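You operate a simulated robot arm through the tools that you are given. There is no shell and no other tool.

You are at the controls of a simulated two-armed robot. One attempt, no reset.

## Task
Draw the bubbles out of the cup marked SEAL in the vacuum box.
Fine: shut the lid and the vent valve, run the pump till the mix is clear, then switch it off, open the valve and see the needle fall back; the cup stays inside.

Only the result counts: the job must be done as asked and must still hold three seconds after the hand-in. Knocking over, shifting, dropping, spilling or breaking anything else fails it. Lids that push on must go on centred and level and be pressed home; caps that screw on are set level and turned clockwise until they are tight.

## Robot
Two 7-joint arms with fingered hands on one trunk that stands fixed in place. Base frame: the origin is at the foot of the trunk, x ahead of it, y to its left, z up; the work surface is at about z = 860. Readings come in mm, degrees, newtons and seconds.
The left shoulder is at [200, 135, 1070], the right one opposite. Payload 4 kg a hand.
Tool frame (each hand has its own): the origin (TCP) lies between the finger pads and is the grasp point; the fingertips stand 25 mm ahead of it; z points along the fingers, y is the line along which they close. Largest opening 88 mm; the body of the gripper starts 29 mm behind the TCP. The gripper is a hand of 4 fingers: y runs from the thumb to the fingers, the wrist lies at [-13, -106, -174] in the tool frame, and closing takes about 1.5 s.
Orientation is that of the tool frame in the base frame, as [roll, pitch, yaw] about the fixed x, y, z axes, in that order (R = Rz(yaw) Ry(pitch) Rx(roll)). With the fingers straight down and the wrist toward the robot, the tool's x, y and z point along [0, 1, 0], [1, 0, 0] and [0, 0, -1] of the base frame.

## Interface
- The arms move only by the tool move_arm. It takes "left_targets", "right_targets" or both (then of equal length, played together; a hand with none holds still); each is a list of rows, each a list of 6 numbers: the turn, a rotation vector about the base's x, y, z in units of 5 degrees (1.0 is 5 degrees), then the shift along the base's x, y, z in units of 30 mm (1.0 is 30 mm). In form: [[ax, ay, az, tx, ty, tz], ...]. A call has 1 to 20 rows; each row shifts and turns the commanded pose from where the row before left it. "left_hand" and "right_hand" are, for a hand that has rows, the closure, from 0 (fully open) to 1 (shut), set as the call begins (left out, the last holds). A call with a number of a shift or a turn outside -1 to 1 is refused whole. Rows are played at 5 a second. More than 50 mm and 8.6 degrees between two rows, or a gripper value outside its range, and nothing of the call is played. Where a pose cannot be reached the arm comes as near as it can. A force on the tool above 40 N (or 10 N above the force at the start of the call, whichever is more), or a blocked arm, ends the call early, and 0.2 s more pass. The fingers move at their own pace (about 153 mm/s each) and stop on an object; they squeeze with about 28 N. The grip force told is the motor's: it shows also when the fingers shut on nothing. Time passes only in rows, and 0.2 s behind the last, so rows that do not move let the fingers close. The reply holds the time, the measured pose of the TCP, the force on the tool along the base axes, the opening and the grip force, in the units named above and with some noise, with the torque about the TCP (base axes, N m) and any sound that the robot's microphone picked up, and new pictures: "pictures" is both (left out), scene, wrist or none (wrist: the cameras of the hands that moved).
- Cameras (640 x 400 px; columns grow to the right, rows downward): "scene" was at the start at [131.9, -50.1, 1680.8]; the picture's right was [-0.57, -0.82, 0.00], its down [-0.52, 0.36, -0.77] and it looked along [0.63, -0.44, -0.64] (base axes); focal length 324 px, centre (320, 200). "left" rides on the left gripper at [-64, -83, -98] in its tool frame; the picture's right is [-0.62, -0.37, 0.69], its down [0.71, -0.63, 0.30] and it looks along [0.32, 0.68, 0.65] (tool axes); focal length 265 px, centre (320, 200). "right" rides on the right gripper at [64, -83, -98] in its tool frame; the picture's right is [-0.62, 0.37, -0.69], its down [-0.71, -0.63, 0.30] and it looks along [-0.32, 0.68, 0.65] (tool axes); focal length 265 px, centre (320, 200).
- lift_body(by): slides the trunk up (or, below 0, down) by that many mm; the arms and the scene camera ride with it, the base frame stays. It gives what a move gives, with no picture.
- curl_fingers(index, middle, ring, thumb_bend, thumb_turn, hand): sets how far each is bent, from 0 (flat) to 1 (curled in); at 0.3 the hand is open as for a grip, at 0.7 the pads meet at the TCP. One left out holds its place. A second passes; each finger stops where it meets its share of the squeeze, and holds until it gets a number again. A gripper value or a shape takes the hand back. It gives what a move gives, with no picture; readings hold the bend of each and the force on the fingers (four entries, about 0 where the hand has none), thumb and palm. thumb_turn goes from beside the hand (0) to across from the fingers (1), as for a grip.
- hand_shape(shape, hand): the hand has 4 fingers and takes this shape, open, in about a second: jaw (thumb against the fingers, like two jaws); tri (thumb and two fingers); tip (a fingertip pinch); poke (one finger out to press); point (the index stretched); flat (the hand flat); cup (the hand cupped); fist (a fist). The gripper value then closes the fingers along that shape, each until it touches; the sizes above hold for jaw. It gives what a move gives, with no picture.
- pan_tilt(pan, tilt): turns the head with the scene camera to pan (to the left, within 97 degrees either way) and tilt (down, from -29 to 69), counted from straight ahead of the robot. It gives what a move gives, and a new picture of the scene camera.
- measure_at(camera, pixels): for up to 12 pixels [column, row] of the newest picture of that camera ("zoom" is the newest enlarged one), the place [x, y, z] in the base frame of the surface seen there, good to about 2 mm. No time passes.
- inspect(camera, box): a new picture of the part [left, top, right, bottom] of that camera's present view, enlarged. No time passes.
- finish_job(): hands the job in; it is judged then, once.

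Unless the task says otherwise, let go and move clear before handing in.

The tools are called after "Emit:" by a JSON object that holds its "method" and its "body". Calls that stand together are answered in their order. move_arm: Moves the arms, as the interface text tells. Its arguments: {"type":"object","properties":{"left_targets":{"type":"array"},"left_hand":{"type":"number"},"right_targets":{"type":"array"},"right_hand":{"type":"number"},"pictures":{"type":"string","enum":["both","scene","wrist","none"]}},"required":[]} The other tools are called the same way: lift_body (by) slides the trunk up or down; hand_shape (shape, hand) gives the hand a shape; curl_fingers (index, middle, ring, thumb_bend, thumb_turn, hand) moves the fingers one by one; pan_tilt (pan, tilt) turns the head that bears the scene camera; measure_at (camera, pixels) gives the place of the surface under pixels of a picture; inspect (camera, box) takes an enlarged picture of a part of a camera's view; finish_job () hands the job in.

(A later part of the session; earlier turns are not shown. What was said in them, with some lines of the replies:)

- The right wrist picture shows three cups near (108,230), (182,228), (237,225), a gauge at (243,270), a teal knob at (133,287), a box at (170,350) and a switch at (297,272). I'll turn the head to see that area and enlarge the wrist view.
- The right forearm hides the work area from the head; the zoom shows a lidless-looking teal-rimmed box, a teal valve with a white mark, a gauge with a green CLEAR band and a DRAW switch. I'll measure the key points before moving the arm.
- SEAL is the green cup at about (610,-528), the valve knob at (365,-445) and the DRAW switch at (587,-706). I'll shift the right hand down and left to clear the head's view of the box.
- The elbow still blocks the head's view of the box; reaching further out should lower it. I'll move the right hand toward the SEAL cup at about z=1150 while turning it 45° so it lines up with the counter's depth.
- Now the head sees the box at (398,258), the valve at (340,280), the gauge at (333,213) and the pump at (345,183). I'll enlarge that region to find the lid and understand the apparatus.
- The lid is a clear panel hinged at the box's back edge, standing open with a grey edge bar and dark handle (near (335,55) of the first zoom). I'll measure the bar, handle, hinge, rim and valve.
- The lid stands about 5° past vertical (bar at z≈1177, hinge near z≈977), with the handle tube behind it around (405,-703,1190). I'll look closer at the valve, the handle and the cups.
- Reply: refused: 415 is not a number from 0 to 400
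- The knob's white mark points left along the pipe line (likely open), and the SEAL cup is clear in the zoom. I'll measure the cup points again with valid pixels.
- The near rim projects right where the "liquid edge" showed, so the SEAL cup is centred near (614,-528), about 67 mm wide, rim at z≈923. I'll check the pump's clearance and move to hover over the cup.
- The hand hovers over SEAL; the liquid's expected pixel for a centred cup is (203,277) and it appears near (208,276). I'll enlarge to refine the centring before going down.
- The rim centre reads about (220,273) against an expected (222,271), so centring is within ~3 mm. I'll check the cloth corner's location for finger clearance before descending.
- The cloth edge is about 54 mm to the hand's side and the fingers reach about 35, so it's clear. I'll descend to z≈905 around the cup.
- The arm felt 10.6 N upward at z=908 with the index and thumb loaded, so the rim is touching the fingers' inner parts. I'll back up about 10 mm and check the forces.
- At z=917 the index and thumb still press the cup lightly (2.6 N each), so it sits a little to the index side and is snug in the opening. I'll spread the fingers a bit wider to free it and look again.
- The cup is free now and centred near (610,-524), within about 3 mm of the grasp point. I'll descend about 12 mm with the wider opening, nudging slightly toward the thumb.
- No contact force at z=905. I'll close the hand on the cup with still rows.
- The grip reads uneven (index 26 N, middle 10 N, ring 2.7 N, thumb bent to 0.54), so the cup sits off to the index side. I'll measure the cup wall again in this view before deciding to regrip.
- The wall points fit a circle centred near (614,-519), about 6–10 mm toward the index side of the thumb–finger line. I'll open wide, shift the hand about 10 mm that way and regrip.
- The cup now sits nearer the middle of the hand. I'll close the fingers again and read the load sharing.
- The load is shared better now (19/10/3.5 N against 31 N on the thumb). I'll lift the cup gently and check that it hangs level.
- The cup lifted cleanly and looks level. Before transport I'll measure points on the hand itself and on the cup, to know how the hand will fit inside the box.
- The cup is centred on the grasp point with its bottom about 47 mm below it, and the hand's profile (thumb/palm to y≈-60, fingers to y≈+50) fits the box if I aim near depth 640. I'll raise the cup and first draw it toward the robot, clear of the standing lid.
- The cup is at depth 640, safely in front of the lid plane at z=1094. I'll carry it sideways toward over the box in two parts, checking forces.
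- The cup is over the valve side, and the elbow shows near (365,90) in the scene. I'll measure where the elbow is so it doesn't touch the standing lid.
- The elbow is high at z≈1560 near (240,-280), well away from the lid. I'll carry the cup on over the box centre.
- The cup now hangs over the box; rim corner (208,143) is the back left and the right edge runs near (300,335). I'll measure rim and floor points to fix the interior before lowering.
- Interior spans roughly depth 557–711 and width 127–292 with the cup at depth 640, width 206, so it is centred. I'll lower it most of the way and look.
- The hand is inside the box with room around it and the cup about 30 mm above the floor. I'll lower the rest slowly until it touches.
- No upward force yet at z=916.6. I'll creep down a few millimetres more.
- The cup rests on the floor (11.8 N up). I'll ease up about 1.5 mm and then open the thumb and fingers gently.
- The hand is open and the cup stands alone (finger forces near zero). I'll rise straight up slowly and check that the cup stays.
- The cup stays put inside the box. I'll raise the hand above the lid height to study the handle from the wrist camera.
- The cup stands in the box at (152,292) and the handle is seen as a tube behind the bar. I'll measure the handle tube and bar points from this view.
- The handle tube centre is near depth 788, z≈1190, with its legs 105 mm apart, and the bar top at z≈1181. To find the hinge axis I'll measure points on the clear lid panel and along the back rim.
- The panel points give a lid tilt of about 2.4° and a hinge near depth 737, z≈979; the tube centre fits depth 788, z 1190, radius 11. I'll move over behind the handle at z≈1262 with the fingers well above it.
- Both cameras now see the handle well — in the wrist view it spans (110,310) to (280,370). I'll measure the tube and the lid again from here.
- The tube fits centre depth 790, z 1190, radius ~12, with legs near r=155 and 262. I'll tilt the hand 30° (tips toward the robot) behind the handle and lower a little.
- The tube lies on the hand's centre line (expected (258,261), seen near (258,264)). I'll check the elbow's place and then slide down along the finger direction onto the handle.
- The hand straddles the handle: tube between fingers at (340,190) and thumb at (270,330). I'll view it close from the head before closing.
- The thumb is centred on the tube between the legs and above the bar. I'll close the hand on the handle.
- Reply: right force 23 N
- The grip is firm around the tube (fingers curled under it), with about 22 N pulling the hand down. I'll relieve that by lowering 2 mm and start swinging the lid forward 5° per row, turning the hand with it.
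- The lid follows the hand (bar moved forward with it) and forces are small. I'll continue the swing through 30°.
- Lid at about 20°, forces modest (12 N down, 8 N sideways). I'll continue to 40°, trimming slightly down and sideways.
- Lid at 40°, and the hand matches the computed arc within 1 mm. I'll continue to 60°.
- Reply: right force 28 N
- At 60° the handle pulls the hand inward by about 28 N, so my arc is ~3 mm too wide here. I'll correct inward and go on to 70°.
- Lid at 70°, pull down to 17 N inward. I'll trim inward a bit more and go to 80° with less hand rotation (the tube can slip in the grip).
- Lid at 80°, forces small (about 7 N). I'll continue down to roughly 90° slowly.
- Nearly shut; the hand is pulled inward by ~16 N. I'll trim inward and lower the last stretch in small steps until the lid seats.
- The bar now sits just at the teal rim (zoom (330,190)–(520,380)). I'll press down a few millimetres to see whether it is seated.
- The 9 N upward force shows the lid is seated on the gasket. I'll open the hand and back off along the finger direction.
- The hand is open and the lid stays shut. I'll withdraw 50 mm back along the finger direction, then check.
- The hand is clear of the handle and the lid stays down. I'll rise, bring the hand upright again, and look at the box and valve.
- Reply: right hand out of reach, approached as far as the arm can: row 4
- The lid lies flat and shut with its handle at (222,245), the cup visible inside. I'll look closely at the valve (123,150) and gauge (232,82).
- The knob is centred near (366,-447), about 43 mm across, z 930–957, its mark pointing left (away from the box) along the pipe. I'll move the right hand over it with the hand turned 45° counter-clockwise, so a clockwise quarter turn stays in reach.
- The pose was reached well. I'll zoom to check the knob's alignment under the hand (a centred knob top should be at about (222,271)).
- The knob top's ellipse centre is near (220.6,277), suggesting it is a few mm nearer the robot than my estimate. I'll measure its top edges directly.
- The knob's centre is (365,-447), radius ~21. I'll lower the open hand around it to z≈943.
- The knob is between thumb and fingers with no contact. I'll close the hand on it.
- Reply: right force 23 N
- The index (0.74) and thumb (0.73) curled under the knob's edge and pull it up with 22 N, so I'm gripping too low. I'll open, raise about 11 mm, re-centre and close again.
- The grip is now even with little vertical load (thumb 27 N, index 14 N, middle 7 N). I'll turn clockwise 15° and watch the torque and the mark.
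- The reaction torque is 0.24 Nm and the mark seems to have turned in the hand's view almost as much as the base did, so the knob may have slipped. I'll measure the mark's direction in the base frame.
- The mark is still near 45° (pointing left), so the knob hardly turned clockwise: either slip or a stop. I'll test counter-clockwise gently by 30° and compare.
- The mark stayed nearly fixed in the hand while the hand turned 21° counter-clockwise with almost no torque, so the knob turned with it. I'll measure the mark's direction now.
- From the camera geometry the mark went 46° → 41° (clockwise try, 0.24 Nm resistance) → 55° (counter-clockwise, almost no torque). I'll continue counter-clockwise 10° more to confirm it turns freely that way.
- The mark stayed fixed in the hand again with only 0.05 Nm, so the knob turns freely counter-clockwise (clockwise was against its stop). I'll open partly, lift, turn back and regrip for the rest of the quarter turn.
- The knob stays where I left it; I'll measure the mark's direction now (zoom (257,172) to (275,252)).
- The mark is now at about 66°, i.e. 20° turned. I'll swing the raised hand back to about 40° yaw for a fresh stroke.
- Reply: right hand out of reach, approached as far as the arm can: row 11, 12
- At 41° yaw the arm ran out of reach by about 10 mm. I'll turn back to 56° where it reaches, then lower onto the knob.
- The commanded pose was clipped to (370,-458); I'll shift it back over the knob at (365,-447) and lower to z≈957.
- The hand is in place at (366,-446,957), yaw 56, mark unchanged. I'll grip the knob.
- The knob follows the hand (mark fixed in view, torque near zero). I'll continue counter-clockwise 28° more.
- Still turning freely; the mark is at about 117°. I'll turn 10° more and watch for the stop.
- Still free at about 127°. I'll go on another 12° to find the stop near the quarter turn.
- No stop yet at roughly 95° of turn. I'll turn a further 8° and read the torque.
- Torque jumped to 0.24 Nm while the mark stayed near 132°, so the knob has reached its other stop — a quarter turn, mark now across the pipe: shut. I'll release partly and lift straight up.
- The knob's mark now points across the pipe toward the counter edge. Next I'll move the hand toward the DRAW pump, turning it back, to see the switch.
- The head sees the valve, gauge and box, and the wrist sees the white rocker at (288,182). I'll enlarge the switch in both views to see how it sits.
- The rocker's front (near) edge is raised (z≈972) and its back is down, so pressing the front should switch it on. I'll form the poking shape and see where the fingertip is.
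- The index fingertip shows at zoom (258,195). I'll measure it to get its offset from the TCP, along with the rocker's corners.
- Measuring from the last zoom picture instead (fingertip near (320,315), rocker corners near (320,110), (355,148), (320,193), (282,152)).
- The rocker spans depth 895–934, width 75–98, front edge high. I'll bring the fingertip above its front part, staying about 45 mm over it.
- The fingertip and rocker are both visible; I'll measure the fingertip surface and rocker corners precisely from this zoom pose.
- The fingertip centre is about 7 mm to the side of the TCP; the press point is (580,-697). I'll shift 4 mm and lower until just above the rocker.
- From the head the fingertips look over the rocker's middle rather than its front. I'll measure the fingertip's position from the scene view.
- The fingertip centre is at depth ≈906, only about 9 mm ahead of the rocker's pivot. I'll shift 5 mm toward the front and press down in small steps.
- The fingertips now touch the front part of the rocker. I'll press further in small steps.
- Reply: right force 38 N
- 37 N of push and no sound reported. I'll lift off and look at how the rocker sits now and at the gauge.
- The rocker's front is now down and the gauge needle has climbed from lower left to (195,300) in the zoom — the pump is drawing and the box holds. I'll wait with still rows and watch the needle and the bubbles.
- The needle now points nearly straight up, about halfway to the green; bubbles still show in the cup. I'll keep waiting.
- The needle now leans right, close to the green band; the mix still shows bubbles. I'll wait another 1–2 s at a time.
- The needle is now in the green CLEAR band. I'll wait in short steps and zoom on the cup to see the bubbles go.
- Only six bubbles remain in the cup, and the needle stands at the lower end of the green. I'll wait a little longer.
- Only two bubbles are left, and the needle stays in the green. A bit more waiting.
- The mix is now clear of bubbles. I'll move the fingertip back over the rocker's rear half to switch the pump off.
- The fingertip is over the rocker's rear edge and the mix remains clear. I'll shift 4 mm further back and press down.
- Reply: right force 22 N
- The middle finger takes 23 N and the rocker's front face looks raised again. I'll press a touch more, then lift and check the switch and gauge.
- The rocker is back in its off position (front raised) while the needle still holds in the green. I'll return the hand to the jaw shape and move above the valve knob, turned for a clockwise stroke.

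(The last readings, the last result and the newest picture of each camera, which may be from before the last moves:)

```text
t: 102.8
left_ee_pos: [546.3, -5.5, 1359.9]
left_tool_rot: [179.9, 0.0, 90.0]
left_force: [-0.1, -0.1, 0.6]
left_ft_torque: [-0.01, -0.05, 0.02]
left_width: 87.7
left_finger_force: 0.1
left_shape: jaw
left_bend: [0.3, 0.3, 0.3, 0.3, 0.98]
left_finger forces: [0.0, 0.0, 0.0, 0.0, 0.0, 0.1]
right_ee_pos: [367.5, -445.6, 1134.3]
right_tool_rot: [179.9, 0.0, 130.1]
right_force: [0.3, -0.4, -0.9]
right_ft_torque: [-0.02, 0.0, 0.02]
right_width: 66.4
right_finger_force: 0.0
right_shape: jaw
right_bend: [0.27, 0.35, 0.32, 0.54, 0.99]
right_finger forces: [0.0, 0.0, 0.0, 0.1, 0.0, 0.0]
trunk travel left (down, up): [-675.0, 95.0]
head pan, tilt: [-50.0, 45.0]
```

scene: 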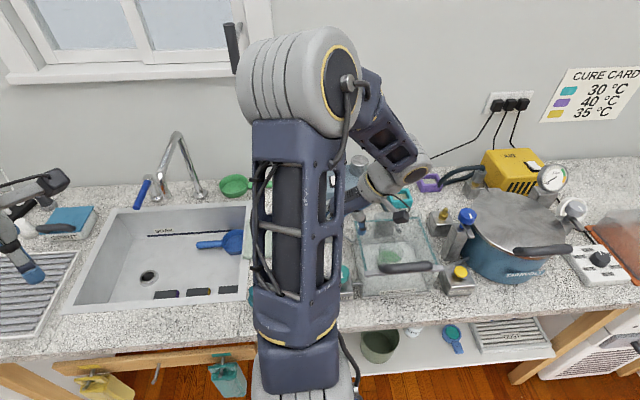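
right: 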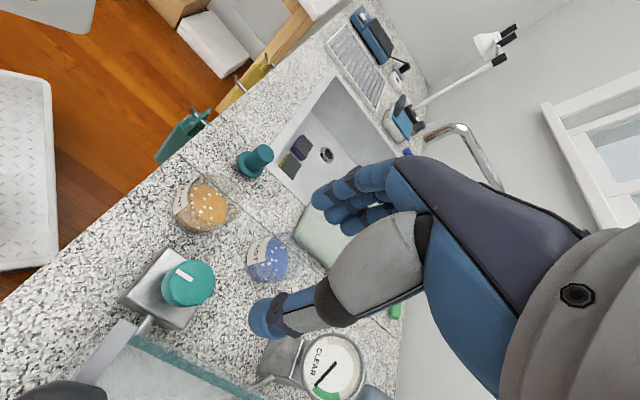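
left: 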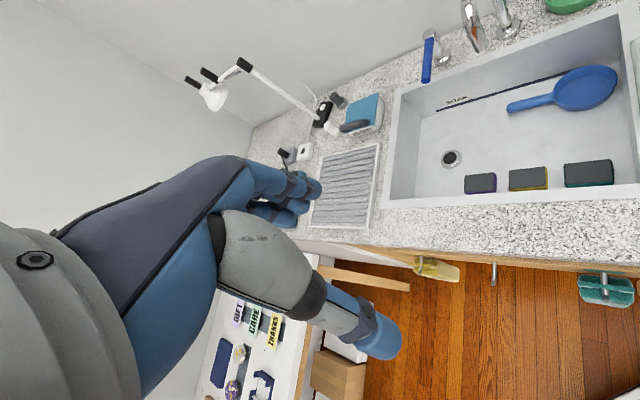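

The hand is above the knob at yaw 130; the needle still sits in the green in the wrist view. I'll descend around the knob.

Emit:
{"method": "move_arm", "body": {"right_targets": [[0, 0, 0, -0.07, -0.04, -0.9], [0, 0, 0, 0, 0, -0.9], [0, 0, 0, 0, 0, -0.9], [0, 0, 0, 0, 0, -0.9], [0, 0, 0, 0, 0, -0.9], [0, 0, 0, 0, 0, -0.8], [0, 0, 0, 0, 0, -0.55]], "right_hand": 0.25, "pictures": "wrist"}}

Emit:
{"method": "inspect", "body": {"camera": "right", "box": [200, 160, 400, 310]}}

```text
t: 104.4
left_ee_pos: [547.5, -6.0, 1359.1]
left_tool_rot: [-179.9, 0.0, 90.0]
left_force: [0.7, 0.0, 0.7]
left_ft_torque: [0.02, 0.0, -0.03]
left_width: 87.4
left_finger_force: 0.1
left_shape: jaw
left_bend: [0.3, 0.3, 0.3, 0.3, 0.98]
left_finger forces: [0.1, 0.0, 0.0, 0.0, 0.0, 0.0]
right_ee_pos: [363.5, -449.1, 960.0]
right_tool_rot: [-180.0, -0.1, 130.0]
right_force: [0.1, 0.2, -0.9]
right_ft_torque: [-0.02, 0.0, -0.04]
right_width: 66.4
right_finger_force: 0.0
right_shape: jaw
right_bend: [0.27, 0.35, 0.32, 0.54, 0.99]
right_finger forces: [0.1, 0.1, 0.1, 0.0, 0.0, 0.1]
trunk travel left (down, up): [-675.0, 95.0]
head pan, tilt: [-50.0, 45.0]
```

right: 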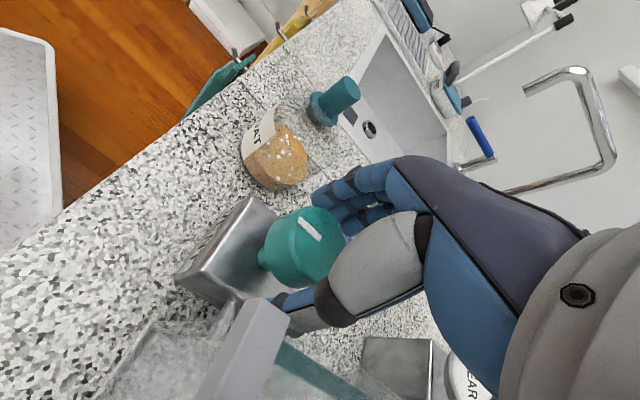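

```text
2.67 times, centred on (300, 235) of right
```

zoom: 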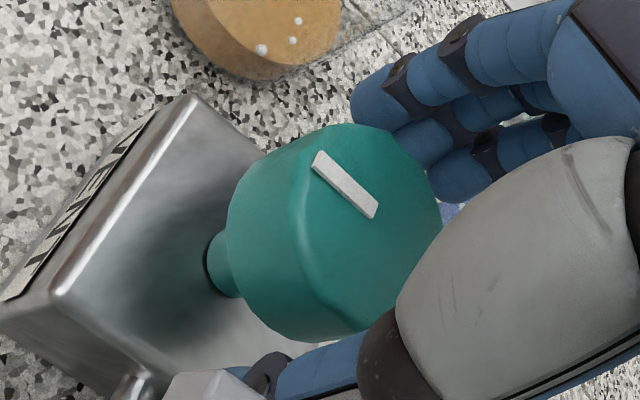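

Positioned 2 mm off; I'll trim, grip the knob, and turn clockwise 20° first.

Emit:
{"method": "move_arm", "body": {"right_targets": [[0, 0, 0, 0.05, 0.07, -0.06], [0, 0, 0, 0, 0, 0]], "right_hand": 0.25, "pictures": "none"}}

Emit:
{"method": "move_arm", "body": {"right_targets": [[0, 0, 0, 0, 0, 0], [0, 0, 0, 0, 0, 0], [0, 0, 0, 0, 0, 0], [0, 0, 0, 0, 0, 0], [0, 0, 0, 0, 0, 0], [0, 0, 0, 0, 0, 0], [0, 0, 0, 0, 0, 0], [0, 0, 0, 0, 0, 0]], "right_hand": 1, "pictures": "none"}}

Emit:
{"method": "move_arm", "body": {"right_targets": [[0, 0, -0.6, 0, 0, 0], [0, 0, -1, 0, 0, 0], [0, 0, -1, 0, 0, 0], [0, 0, -1, 0, 0, 0]], "right_hand": 1, "pictures": "wrist"}}

Emit:
{"method": "inspect", "body": {"camera": "right", "box": [200, 160, 400, 310]}}

```text
t: 105.0
left_ee_pos: [548.0, -6.4, 1360.0]
left_tool_rot: [179.9, 0.0, 89.9]
left_force: [-0.5, -0.3, 0.9]
left_ft_torque: [-0.02, -0.04, 0.02]
left_width: 87.6
left_finger_force: 0.0
left_shape: jaw
left_bend: [0.3, 0.3, 0.3, 0.3, 0.98]
left_finger forces: [0.1, 0.1, 0.1, 0.1, 0.0, 0.0]
right_ee_pos: [364.0, -446.3, 956.7]
right_tool_rot: [180.0, 0.1, 130.1]
right_force: [-0.1, -0.5, 0.1]
right_ft_torque: [0.0, 0.03, 0.04]
right_width: 66.0
right_finger_force: 0.1
right_shape: jaw
right_bend: [0.27, 0.35, 0.32, 0.54, 0.99]
right_finger forces: [0.0, 0.0, 0.1, 0.1, 0.0, 0.1]
trunk travel left (down, up): [-675.0, 95.0]
head pan, tilt: [-50.0, 45.0]
```

```text
t: 106.8
left_ee_pos: [546.2, -6.3, 1360.8]
left_tool_rot: [-179.9, 0.0, 90.0]
left_force: [-0.4, -0.5, 0.4]
left_ft_torque: [0.0, 0.0, 0.0]
left_width: 87.5
left_finger_force: 0.0
left_shape: jaw
left_bend: [0.3, 0.3, 0.3, 0.3, 0.98]
left_finger forces: [0.0, 0.1, 0.0, 0.0, 0.0, 0.0]
right_ee_pos: [365.0, -446.4, 958.1]
right_tool_rot: [179.9, -0.1, 129.9]
right_force: [-4.4, -1.7, -2.1]
right_ft_torque: [-0.02, 0.11, 0.02]
right_width: 35.7
right_finger_force: 28.3
right_shape: jaw
right_bend: [0.74, 0.5, 0.55, 0.72, 1.0]
right_finger forces: [14.2, 8.0, 0.0, 0.0, 26.0, 0.0]
trunk travel left (down, up): [-675.0, 95.0]
head pan, tilt: [-50.0, 45.0]
```

```text
t: 107.8
left_ee_pos: [547.1, -5.9, 1360.6]
left_tool_rot: [-180.0, -0.1, 90.0]
left_force: [0.2, 0.0, 0.2]
left_ft_torque: [-0.01, 0.02, 0.03]
left_width: 87.6
left_finger_force: 0.0
left_shape: jaw
left_bend: [0.3, 0.3, 0.3, 0.3, 0.98]
left_finger forces: [0.1, 0.0, 0.0, 0.1, 0.0, 0.1]
right_ee_pos: [365.1, -446.9, 957.1]
right_tool_rot: [179.8, 0.1, 111.9]
right_force: [-1.0, 2.0, -0.4]
right_ft_torque: [0.06, 0.0, -0.02]
right_width: 35.4
right_finger_force: 28.1
right_shape: jaw
right_bend: [0.74, 0.5, 0.55, 0.72, 1.0]
right_finger forces: [15.7, 9.3, 0.0, 0.0, 24.7, 0.0]
trunk travel left (down, up): [-675.0, 95.0]
head pan, tilt: [-50.0, 45.0]
```

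right: 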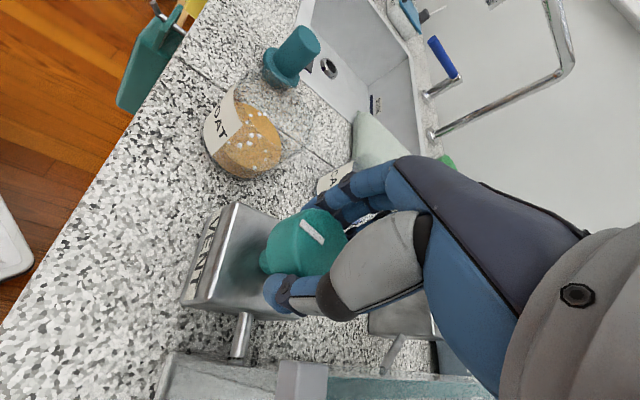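

```text
2.67 times, centred on (300, 235) of right
```

zoom: 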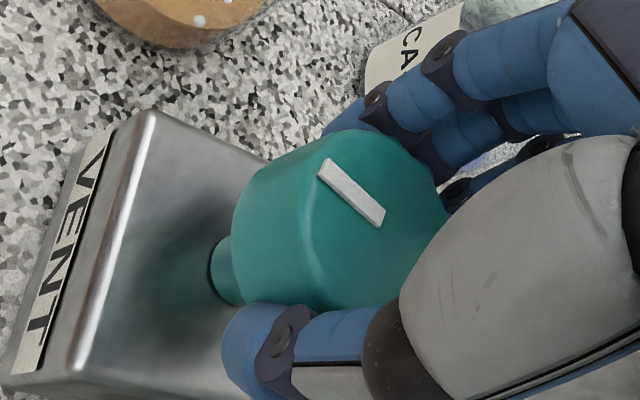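

The knob follows clockwise freely. I'll continue 52° more to about yaw 60.

Emit:
{"method": "move_arm", "body": {"right_targets": [[0, 0, -1, 0, 0, 0], [0, 0, -1, 0, 0, 0], [0, 0, -1, 0, 0, 0], [0, 0, -1, 0, 0, 0], [0, 0, -1, 0, 0, 0], [0, 0, -1, 0, 0, 0], [0, 0, -1, 0, 0, 0], [0, 0, -1, 0, 0, 0], [0, 0, -1, 0, 0, 0], [0, 0, -1, 0, 0, 0], [0, 0, -0.5, 0, 0, 0]], "right_hand": 1, "pictures": "both"}}

Emit:
{"method": "inspect", "body": {"camera": "right", "box": [200, 160, 400, 310]}}

Emit:
{"method": "inspect", "body": {"camera": "scene", "box": [310, 180, 450, 300]}}

```text
t: 110.2
left_ee_pos: [547.3, -6.2, 1359.5]
left_tool_rot: [179.9, 0.0, 90.0]
left_force: [0.4, 0.7, 0.6]
left_ft_torque: [0.0, -0.01, 0.01]
left_width: 87.7
left_finger_force: 0.2
left_shape: jaw
left_bend: [0.3, 0.3, 0.3, 0.3, 0.98]
left_finger forces: [0.0, 0.1, 0.1, 0.0, 0.0, 0.0]
right_ee_pos: [366.4, -445.2, 958.5]
right_tool_rot: [179.7, 0.1, 59.3]
right_force: [4.4, 0.8, 5.3]
right_ft_torque: [-0.02, -0.15, 0.01]
right_width: 35.5
right_finger_force: 27.8
right_shape: jaw
right_bend: [0.74, 0.49, 0.55, 0.73, 1.0]
right_finger forces: [17.7, 10.4, 0.4, 0.0, 24.3, 0.0]
trunk travel left (down, up): [-675.0, 95.0]
head pan, tilt: [-50.0, 45.0]
```

scene: 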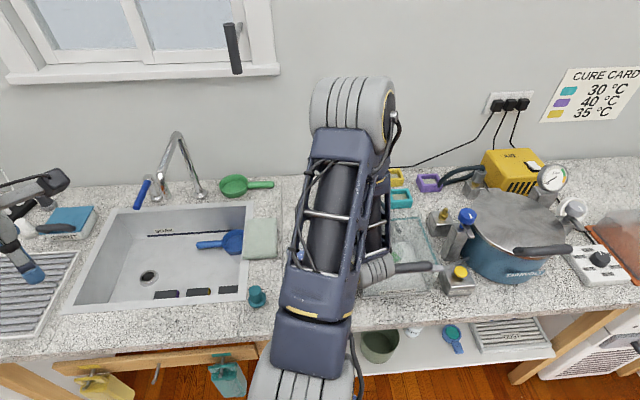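
right: 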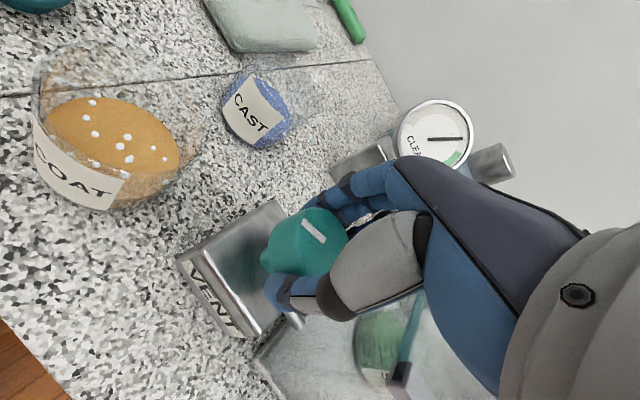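

```text
2.67 times, centred on (300, 235) of right
```

zoom: 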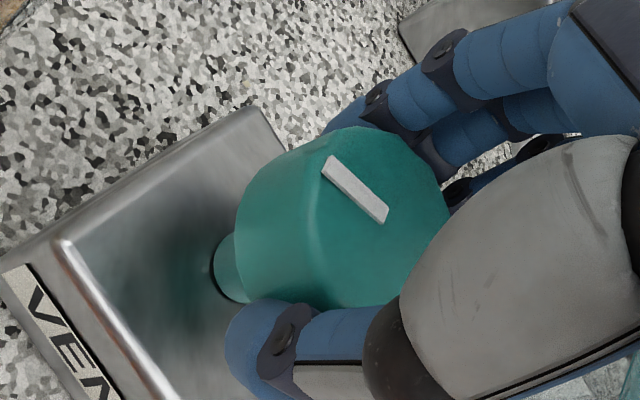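

```text
3.33 times, centred on (380, 240) of scene
```

zoom: 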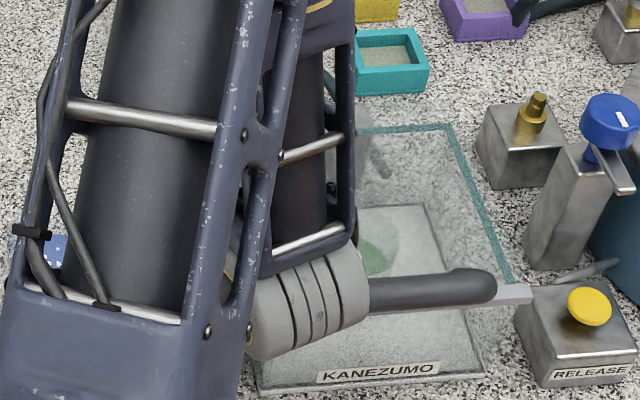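

The gauge needle is already falling back from the green (wrist view (450,140)). The mark is near 61°; I'll regrip to complete the last part to the open stop.

Emit:
{"method": "move_arm", "body": {"right_targets": [[0, 0, 0, 0, 0, 0], [0, 0, 0, 0, 0, 0], [0, 0, 0, 0, 0, 0], [0, 0, 0, 0, 0, 0], [0, 0, 0, 0, 0, 0.5], [0, 0, 0, 0, 0, 0.9], [0, 0, 1, 0, 0, 0.2], [0, 0, 1, 0, 0, 0], [0, 0, 1, 0, 0, 0], [0, 0, 1, 0, 0, 0], [0, 0, 1, 0, 0, 0], [0, 0, 1, 0, 0, 0], [0, 0, 1, 0, 0, 0]], "right_hand": 0.25, "pictures": "wrist"}}

Emit:
{"method": "inspect", "body": {"camera": "right", "box": [180, 180, 380, 330]}}

```text
t: 113.0
left_ee_pos: [547.8, -5.5, 1359.0]
left_tool_rot: [179.9, 0.0, 90.0]
left_force: [-0.4, 0.7, -0.2]
left_ft_torque: [0.03, -0.01, 0.01]
left_width: 87.5
left_finger_force: 0.0
left_shape: jaw
left_bend: [0.3, 0.3, 0.3, 0.3, 0.98]
left_finger forces: [0.0, 0.0, 0.0, 0.0, 0.0, 0.0]
right_ee_pos: [364.6, -445.8, 1005.6]
right_tool_rot: [179.9, 0.0, 94.7]
right_force: [0.0, -0.6, 0.6]
right_ft_torque: [-0.01, -0.04, 0.02]
right_width: 66.1
right_finger_force: 0.1
right_shape: jaw
right_bend: [0.27, 0.36, 0.33, 0.54, 0.99]
right_finger forces: [0.0, 0.0, 0.1, 0.0, 0.0, 0.0]
trunk travel left (down, up): [-675.0, 95.0]
head pan, tilt: [-50.0, 45.0]
```

right: 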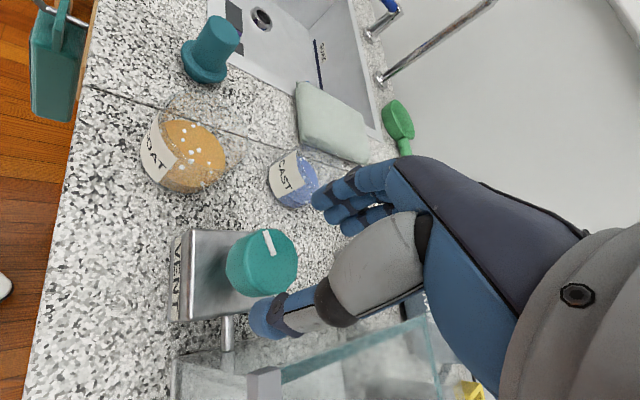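

```text
2.67 times, centred on (280, 255) of right
```

zoom: 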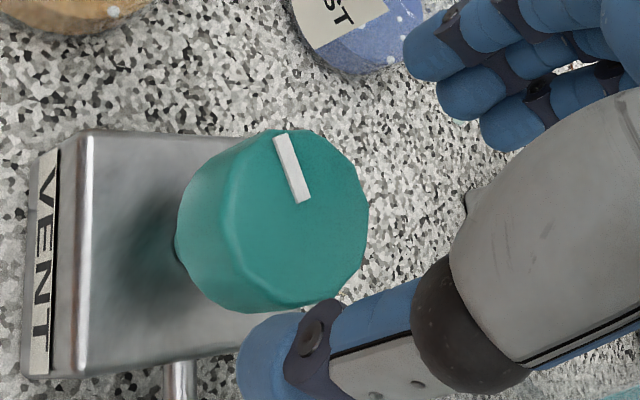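

The mark is nearly back in line with the pipe. I'll lower, grip, and turn clockwise until the stop is felt.

Emit:
{"method": "move_arm", "body": {"right_targets": [[0, 0, 0, 0.01, -0.03, -0.6], [0, 0, 0, 0, 0, -0.6], [0, 0, 0, 0, 0, -0.38]], "right_hand": 0.25, "pictures": "none"}}

Emit:
{"method": "move_arm", "body": {"right_targets": [[0, 0, 0, 0, 0, 0], [0, 0, 0, 0, 0, 0], [0, 0, 0, 0, 0, 0], [0, 0, 0, 0, 0, 0], [0, 0, 0, 0, 0, 0], [0, 0, 0, 0, 0, 0], [0, 0, 0, 0, 0, 0], [0, 0, 0, 0, 0, 0]], "right_hand": 1, "pictures": "none"}}

Emit:
{"method": "move_arm", "body": {"right_targets": [[0, 0, -0.8, 0, 0, 0], [0, 0, -1, 0, 0, 0], [0, 0, -1, 0, 0, 0]], "right_hand": 1, "pictures": "wrist"}}

Emit:
{"method": "inspect", "body": {"camera": "right", "box": [200, 160, 400, 310]}}

```text
t: 113.8
left_ee_pos: [547.1, -5.4, 1358.9]
left_tool_rot: [180.0, 0.0, 90.0]
left_force: [0.4, -0.3, -0.6]
left_ft_torque: [-0.05, 0.01, -0.01]
left_width: 87.7
left_finger_force: 0.0
left_shape: jaw
left_bend: [0.3, 0.3, 0.3, 0.3, 0.98]
left_finger forces: [0.0, 0.0, 0.0, 0.0, 0.0, 0.1]
right_ee_pos: [365.8, -446.9, 959.1]
right_tool_rot: [179.9, 0.0, 94.5]
right_force: [-0.1, 0.4, 0.6]
right_ft_torque: [0.0, 0.0, -0.01]
right_width: 65.8
right_finger_force: 0.1
right_shape: jaw
right_bend: [0.27, 0.36, 0.33, 0.54, 0.99]
right_finger forces: [0.0, 0.0, 0.1, 0.0, 0.1, 0.0]
trunk travel left (down, up): [-675.0, 95.0]
head pan, tilt: [-50.0, 45.0]
```

```text
t: 115.6
left_ee_pos: [546.6, -4.8, 1359.3]
left_tool_rot: [-180.0, 0.0, 89.9]
left_force: [0.0, -0.7, 0.0]
left_ft_torque: [0.0, -0.03, 0.0]
left_width: 87.3
left_finger_force: 0.0
left_shape: jaw
left_bend: [0.3, 0.3, 0.3, 0.3, 0.98]
left_finger forces: [0.1, 0.1, 0.1, 0.1, 0.0, 0.0]
right_ee_pos: [365.7, -446.8, 959.3]
right_tool_rot: [179.9, 0.1, 94.5]
right_force: [-4.2, 2.2, -3.4]
right_ft_torque: [0.07, 0.04, -0.01]
right_width: 36.2
right_finger_force: 28.0
right_shape: jaw
right_bend: [0.74, 0.5, 0.55, 0.72, 1.0]
right_finger forces: [13.9, 8.2, 0.0, 0.1, 25.7, 0.0]
trunk travel left (down, up): [-675.0, 95.0]
head pan, tilt: [-50.0, 45.0]
```

```text
t: 116.4
left_ee_pos: [546.3, -5.3, 1359.8]
left_tool_rot: [-179.9, -0.2, 90.0]
left_force: [-0.1, -0.4, -0.6]
left_ft_torque: [0.01, 0.0, -0.02]
left_width: 87.7
left_finger_force: 0.0
left_shape: jaw
left_bend: [0.3, 0.3, 0.3, 0.3, 0.98]
left_finger forces: [0.0, 0.0, 0.0, 0.0, 0.0, 0.0]
right_ee_pos: [365.6, -446.5, 958.6]
right_tool_rot: [179.8, 0.0, 80.4]
right_force: [-3.8, 1.8, 2.1]
right_ft_torque: [0.01, 0.08, 0.04]
right_width: 36.1
right_finger_force: 28.3
right_shape: jaw
right_bend: [0.74, 0.5, 0.55, 0.72, 1.0]
right_finger forces: [14.4, 8.8, 0.0, 0.0, 25.9, 0.1]
trunk travel left (down, up): [-675.0, 95.0]
head pan, tilt: [-50.0, 45.0]
```

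right: 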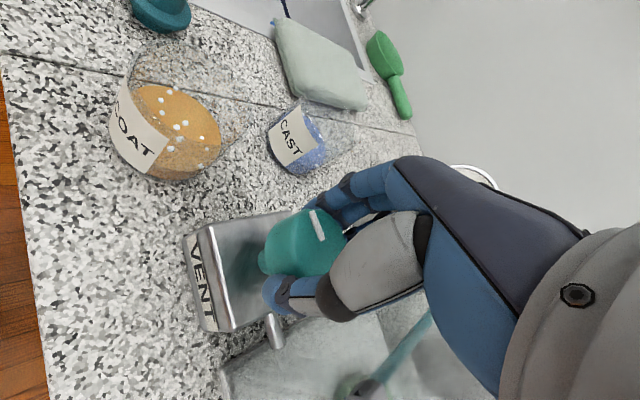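

```text
2.67 times, centred on (300, 235) of right
```

zoom: 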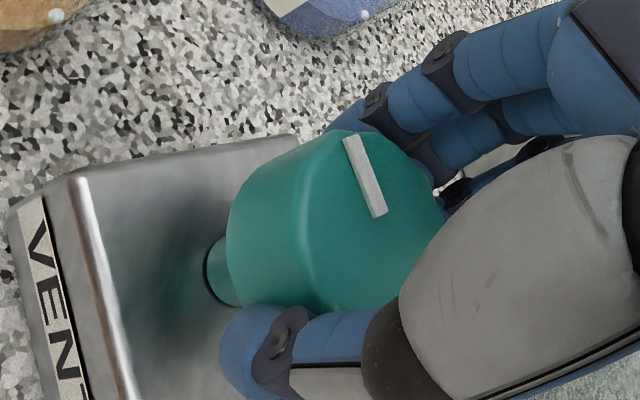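

Torque is still low (0.04 Nm), the mark almost parallel with the pipe line. I'll turn a few degrees more to reach the stop.

Emit:
{"method": "move_arm", "body": {"right_targets": [[0, 0, -0.7, 0, 0, 0], [0, 0, -0.7, 0, 0, 0]], "right_hand": 1, "pictures": "wrist"}}

Emit:
{"method": "inspect", "body": {"camera": "right", "box": [200, 160, 400, 310]}}

```text
t: 117.0
left_ee_pos: [546.7, -5.5, 1360.0]
left_tool_rot: [180.0, 0.0, 90.1]
left_force: [0.2, -0.2, -0.1]
left_ft_torque: [-0.02, 0.01, 0.0]
left_width: 87.4
left_finger_force: 0.1
left_shape: jaw
left_bend: [0.3, 0.3, 0.3, 0.3, 0.98]
left_finger forces: [0.0, 0.0, 0.0, 0.0, 0.0, 0.1]
right_ee_pos: [367.7, -447.3, 959.6]
right_tool_rot: [179.7, 0.0, 73.5]
right_force: [-1.7, 3.4, 4.4]
right_ft_torque: [0.02, 0.05, 0.04]
right_width: 35.7
right_finger_force: 27.9
right_shape: jaw
right_bend: [0.74, 0.5, 0.55, 0.72, 1.0]
right_finger forces: [14.7, 9.2, 0.0, 0.0, 25.8, 0.1]
trunk travel left (down, up): [-675.0, 95.0]
head pan, tilt: [-50.0, 45.0]
```

right: 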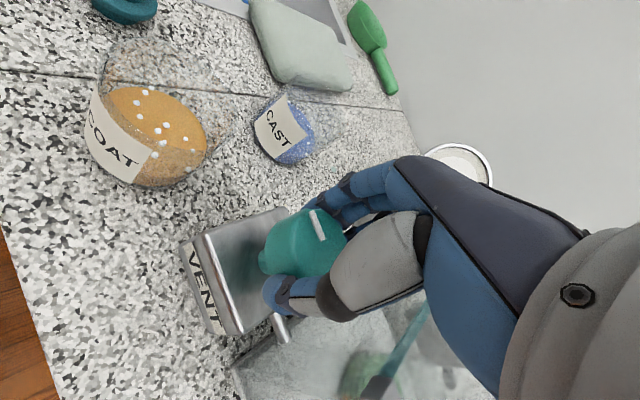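

```text
2.67 times, centred on (300, 235) of right
```

zoom: 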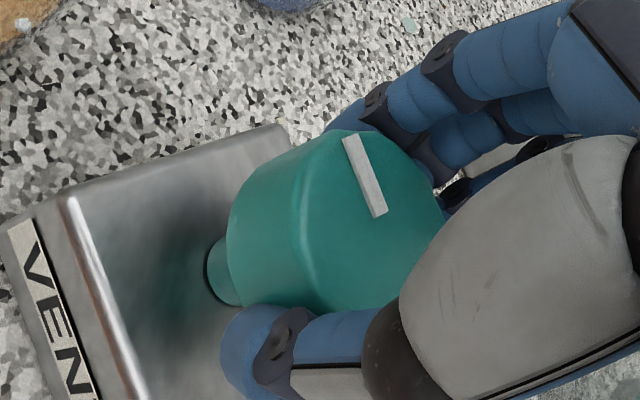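

Still free. I'll go another 7° clockwise and check for the stop torque.

Emit:
{"method": "move_arm", "body": {"right_targets": [[0, 0, -0.7, 0, 0, 0], [0, 0, -0.7, 0, 0, 0]], "right_hand": 1, "pictures": "wrist"}}

Emit:
{"method": "inspect", "body": {"camera": "right", "box": [200, 160, 400, 310]}}

```text
t: 117.6
left_ee_pos: [546.2, -5.2, 1360.2]
left_tool_rot: [180.0, 0.0, 90.0]
left_force: [-0.4, 0.3, -1.6]
left_ft_torque: [-0.02, 0.03, -0.01]
left_width: 87.5
left_finger_force: 0.0
left_shape: jaw
left_bend: [0.3, 0.3, 0.3, 0.3, 0.98]
left_finger forces: [0.0, 0.0, 0.0, 0.0, 0.0, 0.0]
right_ee_pos: [367.1, -446.4, 958.3]
right_tool_rot: [179.9, 0.0, 66.5]
right_force: [0.9, 7.8, 5.9]
right_ft_torque: [0.11, -0.09, 0.21]
right_width: 35.8
right_finger_force: 28.1
right_shape: jaw
right_bend: [0.74, 0.49, 0.55, 0.72, 1.0]
right_finger forces: [15.4, 10.5, 0.1, 0.0, 26.7, 0.1]
trunk travel left (down, up): [-675.0, 95.0]
head pan, tilt: [-50.0, 45.0]
```

right: 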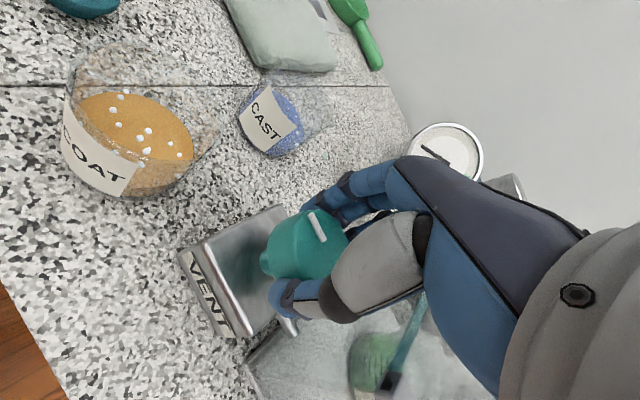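

```text
2.67 times, centred on (300, 235) of right
```

zoom: 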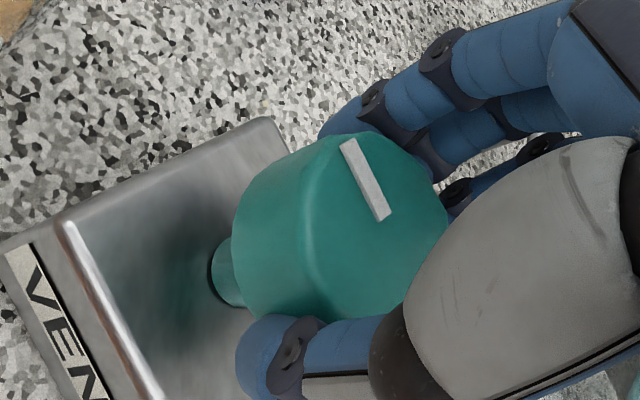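

The torque rose to 0.21 Nm — the knob is back at its open stop, and the gauge needle has dropped back. I'll ease off, release and rise clear, then check everything.

Emit:
{"method": "move_arm", "body": {"right_targets": [[0, 0, 0.4, 0, 0, 0], [0, 0, 0, 0, 0, 0], [0, 0, 0, 0, 0, 0], [0, 0, 0, 0, 0, 0], [0, 0, 0, 0, 0, 0], [0, 0, 0, 0, 0, 0.4], [0, 0, 0, 0, 0, 0.8], [0, 0, 0, 0, 0, 1], [0, 0, 0, 0, 0, 1], [0, 0, 0, 0, 0, 1], [0, 0, 0, 0, 0, 1], [0, 0, 0, 0, 0, 1]], "right_hand": 0.25, "pictures": "both"}}

Emit:
{"method": "inspect", "body": {"camera": "right", "box": [100, 120, 420, 360]}}

```text
t: 120.2
left_ee_pos: [546.8, -5.2, 1360.2]
left_tool_rot: [-180.0, 0.0, 90.0]
left_force: [-0.3, -0.1, 0.4]
left_ft_torque: [0.01, -0.07, -0.03]
left_width: 87.6
left_finger_force: 0.1
left_shape: jaw
left_bend: [0.3, 0.3, 0.3, 0.3, 0.98]
left_finger forces: [0.1, 0.0, 0.1, 0.0, 0.1, 0.0]
right_ee_pos: [364.3, -446.4, 1143.5]
right_tool_rot: [179.9, -0.1, 68.5]
right_force: [0.7, -0.1, -0.9]
right_ft_torque: [0.02, 0.01, 0.0]
right_width: 65.8
right_finger_force: 0.2
right_shape: jaw
right_bend: [0.27, 0.36, 0.33, 0.54, 0.99]
right_finger forces: [0.1, 0.0, 0.0, 0.0, 0.0, 0.1]
trunk travel left (down, up): [-675.0, 95.0]
head pan, tilt: [-50.0, 45.0]
```

scene: 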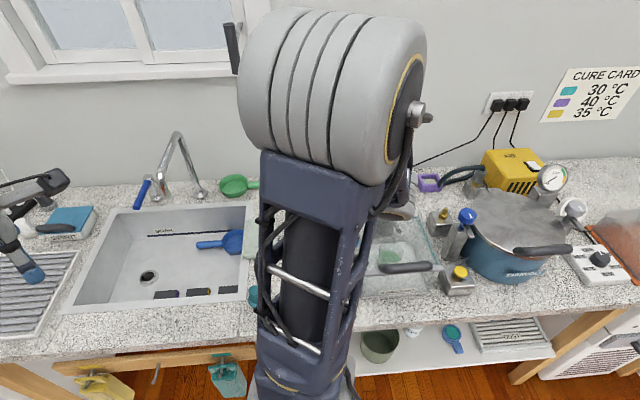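
right: 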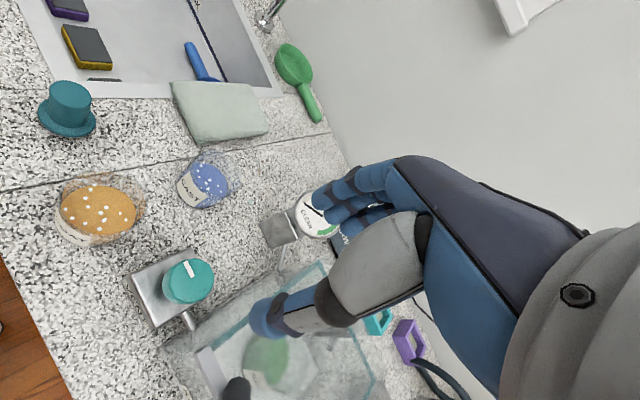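

```text
1.67 times, centred on (260, 240) of right
```

zoom: 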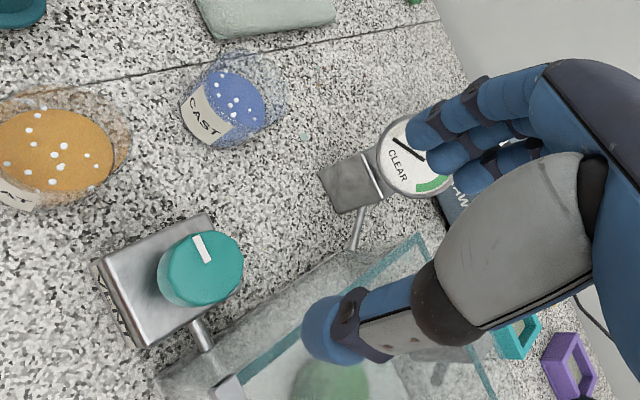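

The mark is again along the pipe line and the needle has fallen back. I'll move the hand clear over toward the sink so the head can verify the whole scene.

Emit:
{"method": "move_arm", "body": {"right_targets": [[0, 0, -0.5, 0.7, 0, 0.5], [0, 0, -0.5, 0.8, 0, 0.5], [0, 0, -0.5, 0.8, -0.1, 0.4], [0, 0, -0.5, 0.8, -0.1, 0.3], [0, 0, -0.5, 0.8, -0.1, 0.2], [0, 0, -0.5, 0.8, -0.1, 0], [0, 0, -0.5, 0.8, -0.1, 0], [0, 0, -0.5, 0.8, -0.1, 0]], "right_hand": 0, "pictures": "both"}}

Emit:
{"method": "inspect", "body": {"camera": "scene", "box": [300, 150, 460, 310]}}

Emit:
{"method": "inspect", "body": {"camera": "scene", "box": [310, 165, 390, 230]}}

Emit:
{"method": "inspect", "body": {"camera": "scene", "box": [360, 230, 420, 275]}}

```text
t: 122.0
left_ee_pos: [547.5, -6.7, 1359.7]
left_tool_rot: [-179.9, -0.1, 90.0]
left_force: [0.4, 0.4, -0.3]
left_ft_torque: [0.01, -0.01, 0.0]
left_width: 87.7
left_finger_force: 0.1
left_shape: jaw
left_bend: [0.3, 0.3, 0.3, 0.3, 0.98]
left_finger forces: [0.1, 0.0, 0.0, 0.0, 0.1, 0.0]
right_ee_pos: [553.8, -464.6, 1201.8]
right_tool_rot: [179.8, 0.0, 48.5]
right_force: [0.7, -1.0, -0.9]
right_ft_torque: [-0.02, 0.01, -0.01]
right_width: 88.1
right_finger_force: 0.2
right_shape: jaw
right_bend: [0.3, 0.3, 0.3, 0.3, 0.98]
right_finger forces: [0.0, 0.0, 0.1, 0.0, 0.1, 0.0]
trunk travel left (down, up): [-675.0, 95.0]
head pan, tilt: [-50.0, 45.0]
```

scene: 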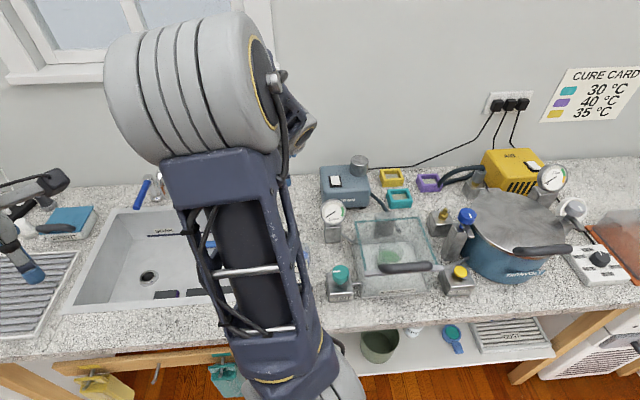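
right: 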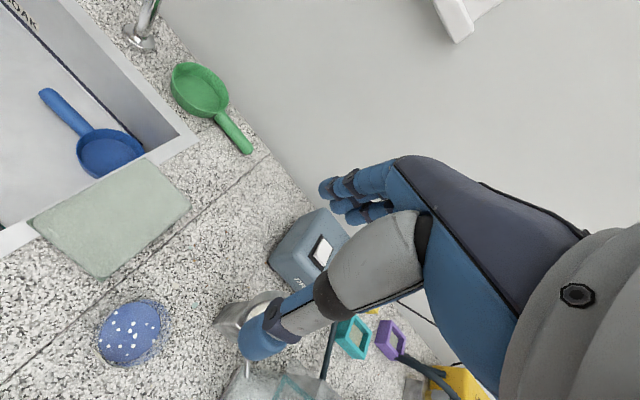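

```text
2.50 times, centred on (380, 230) of scene
```

zoom: 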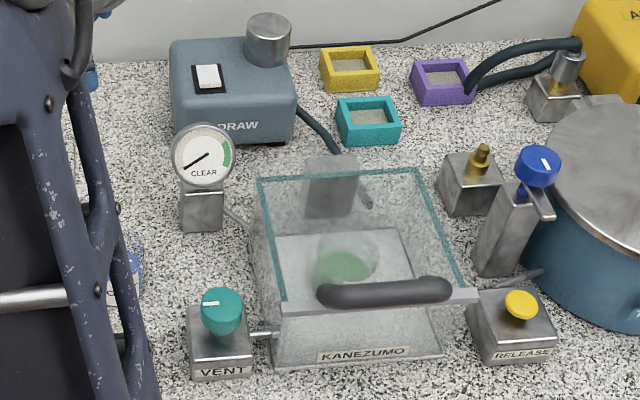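

```text
6.15 times, centred on (350, 198) of scene
```

zoom: 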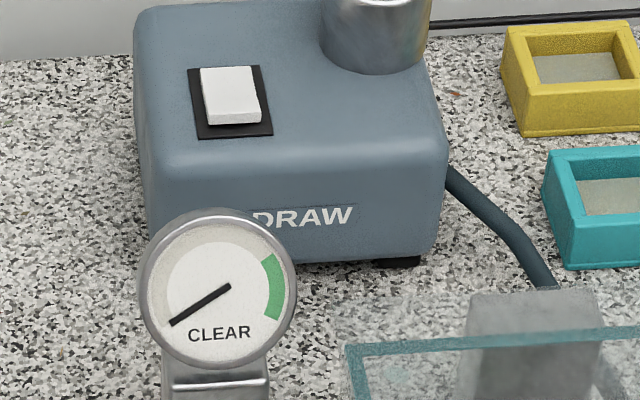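

```text
8.89 times, centred on (390, 252) of scene
```

zoom: 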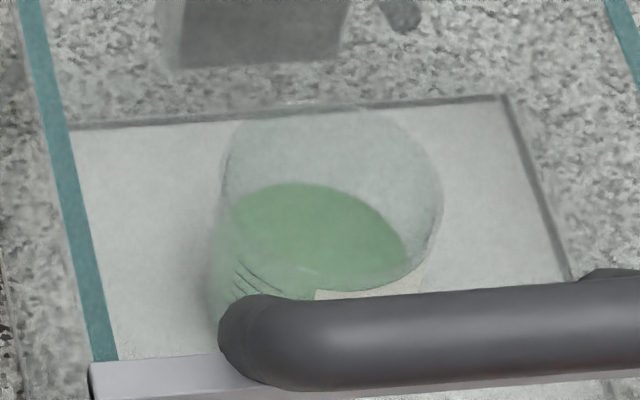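

Everything checks out: the needle is back at its zero mark (lower left), the valve mark points along the pipe (open), the rocker is off, the lid is shut, and the SEAL mix is clear inside the box. The hand is empty and clear, so I'll hand in.

Emit:
{"method": "finish_job", "body": {}}

```text
The job is handed in.
```

The bubbles are out of the SEAL cup, and I've handed the job in. I don't have the judging result.

- **Setup:** I put the SEAL cup in the vacuum box, swung the lid shut, and turned the VENT valve a quarter turn to shut it.
- **Pump run:** I ran the DRAW pump until the needle sat in the green CLEAR band and no bubbles could be seen in the mix.
- **Finish:** I switched the pump off and opened the VENT valve. The needle fell back to its starting mark.

At hand-in the cup was still inside the box with the lid shut, and the right hand was empty and clear of everything. I saw no sign that anything else had moved, but I did not check every object on the counter one by one.
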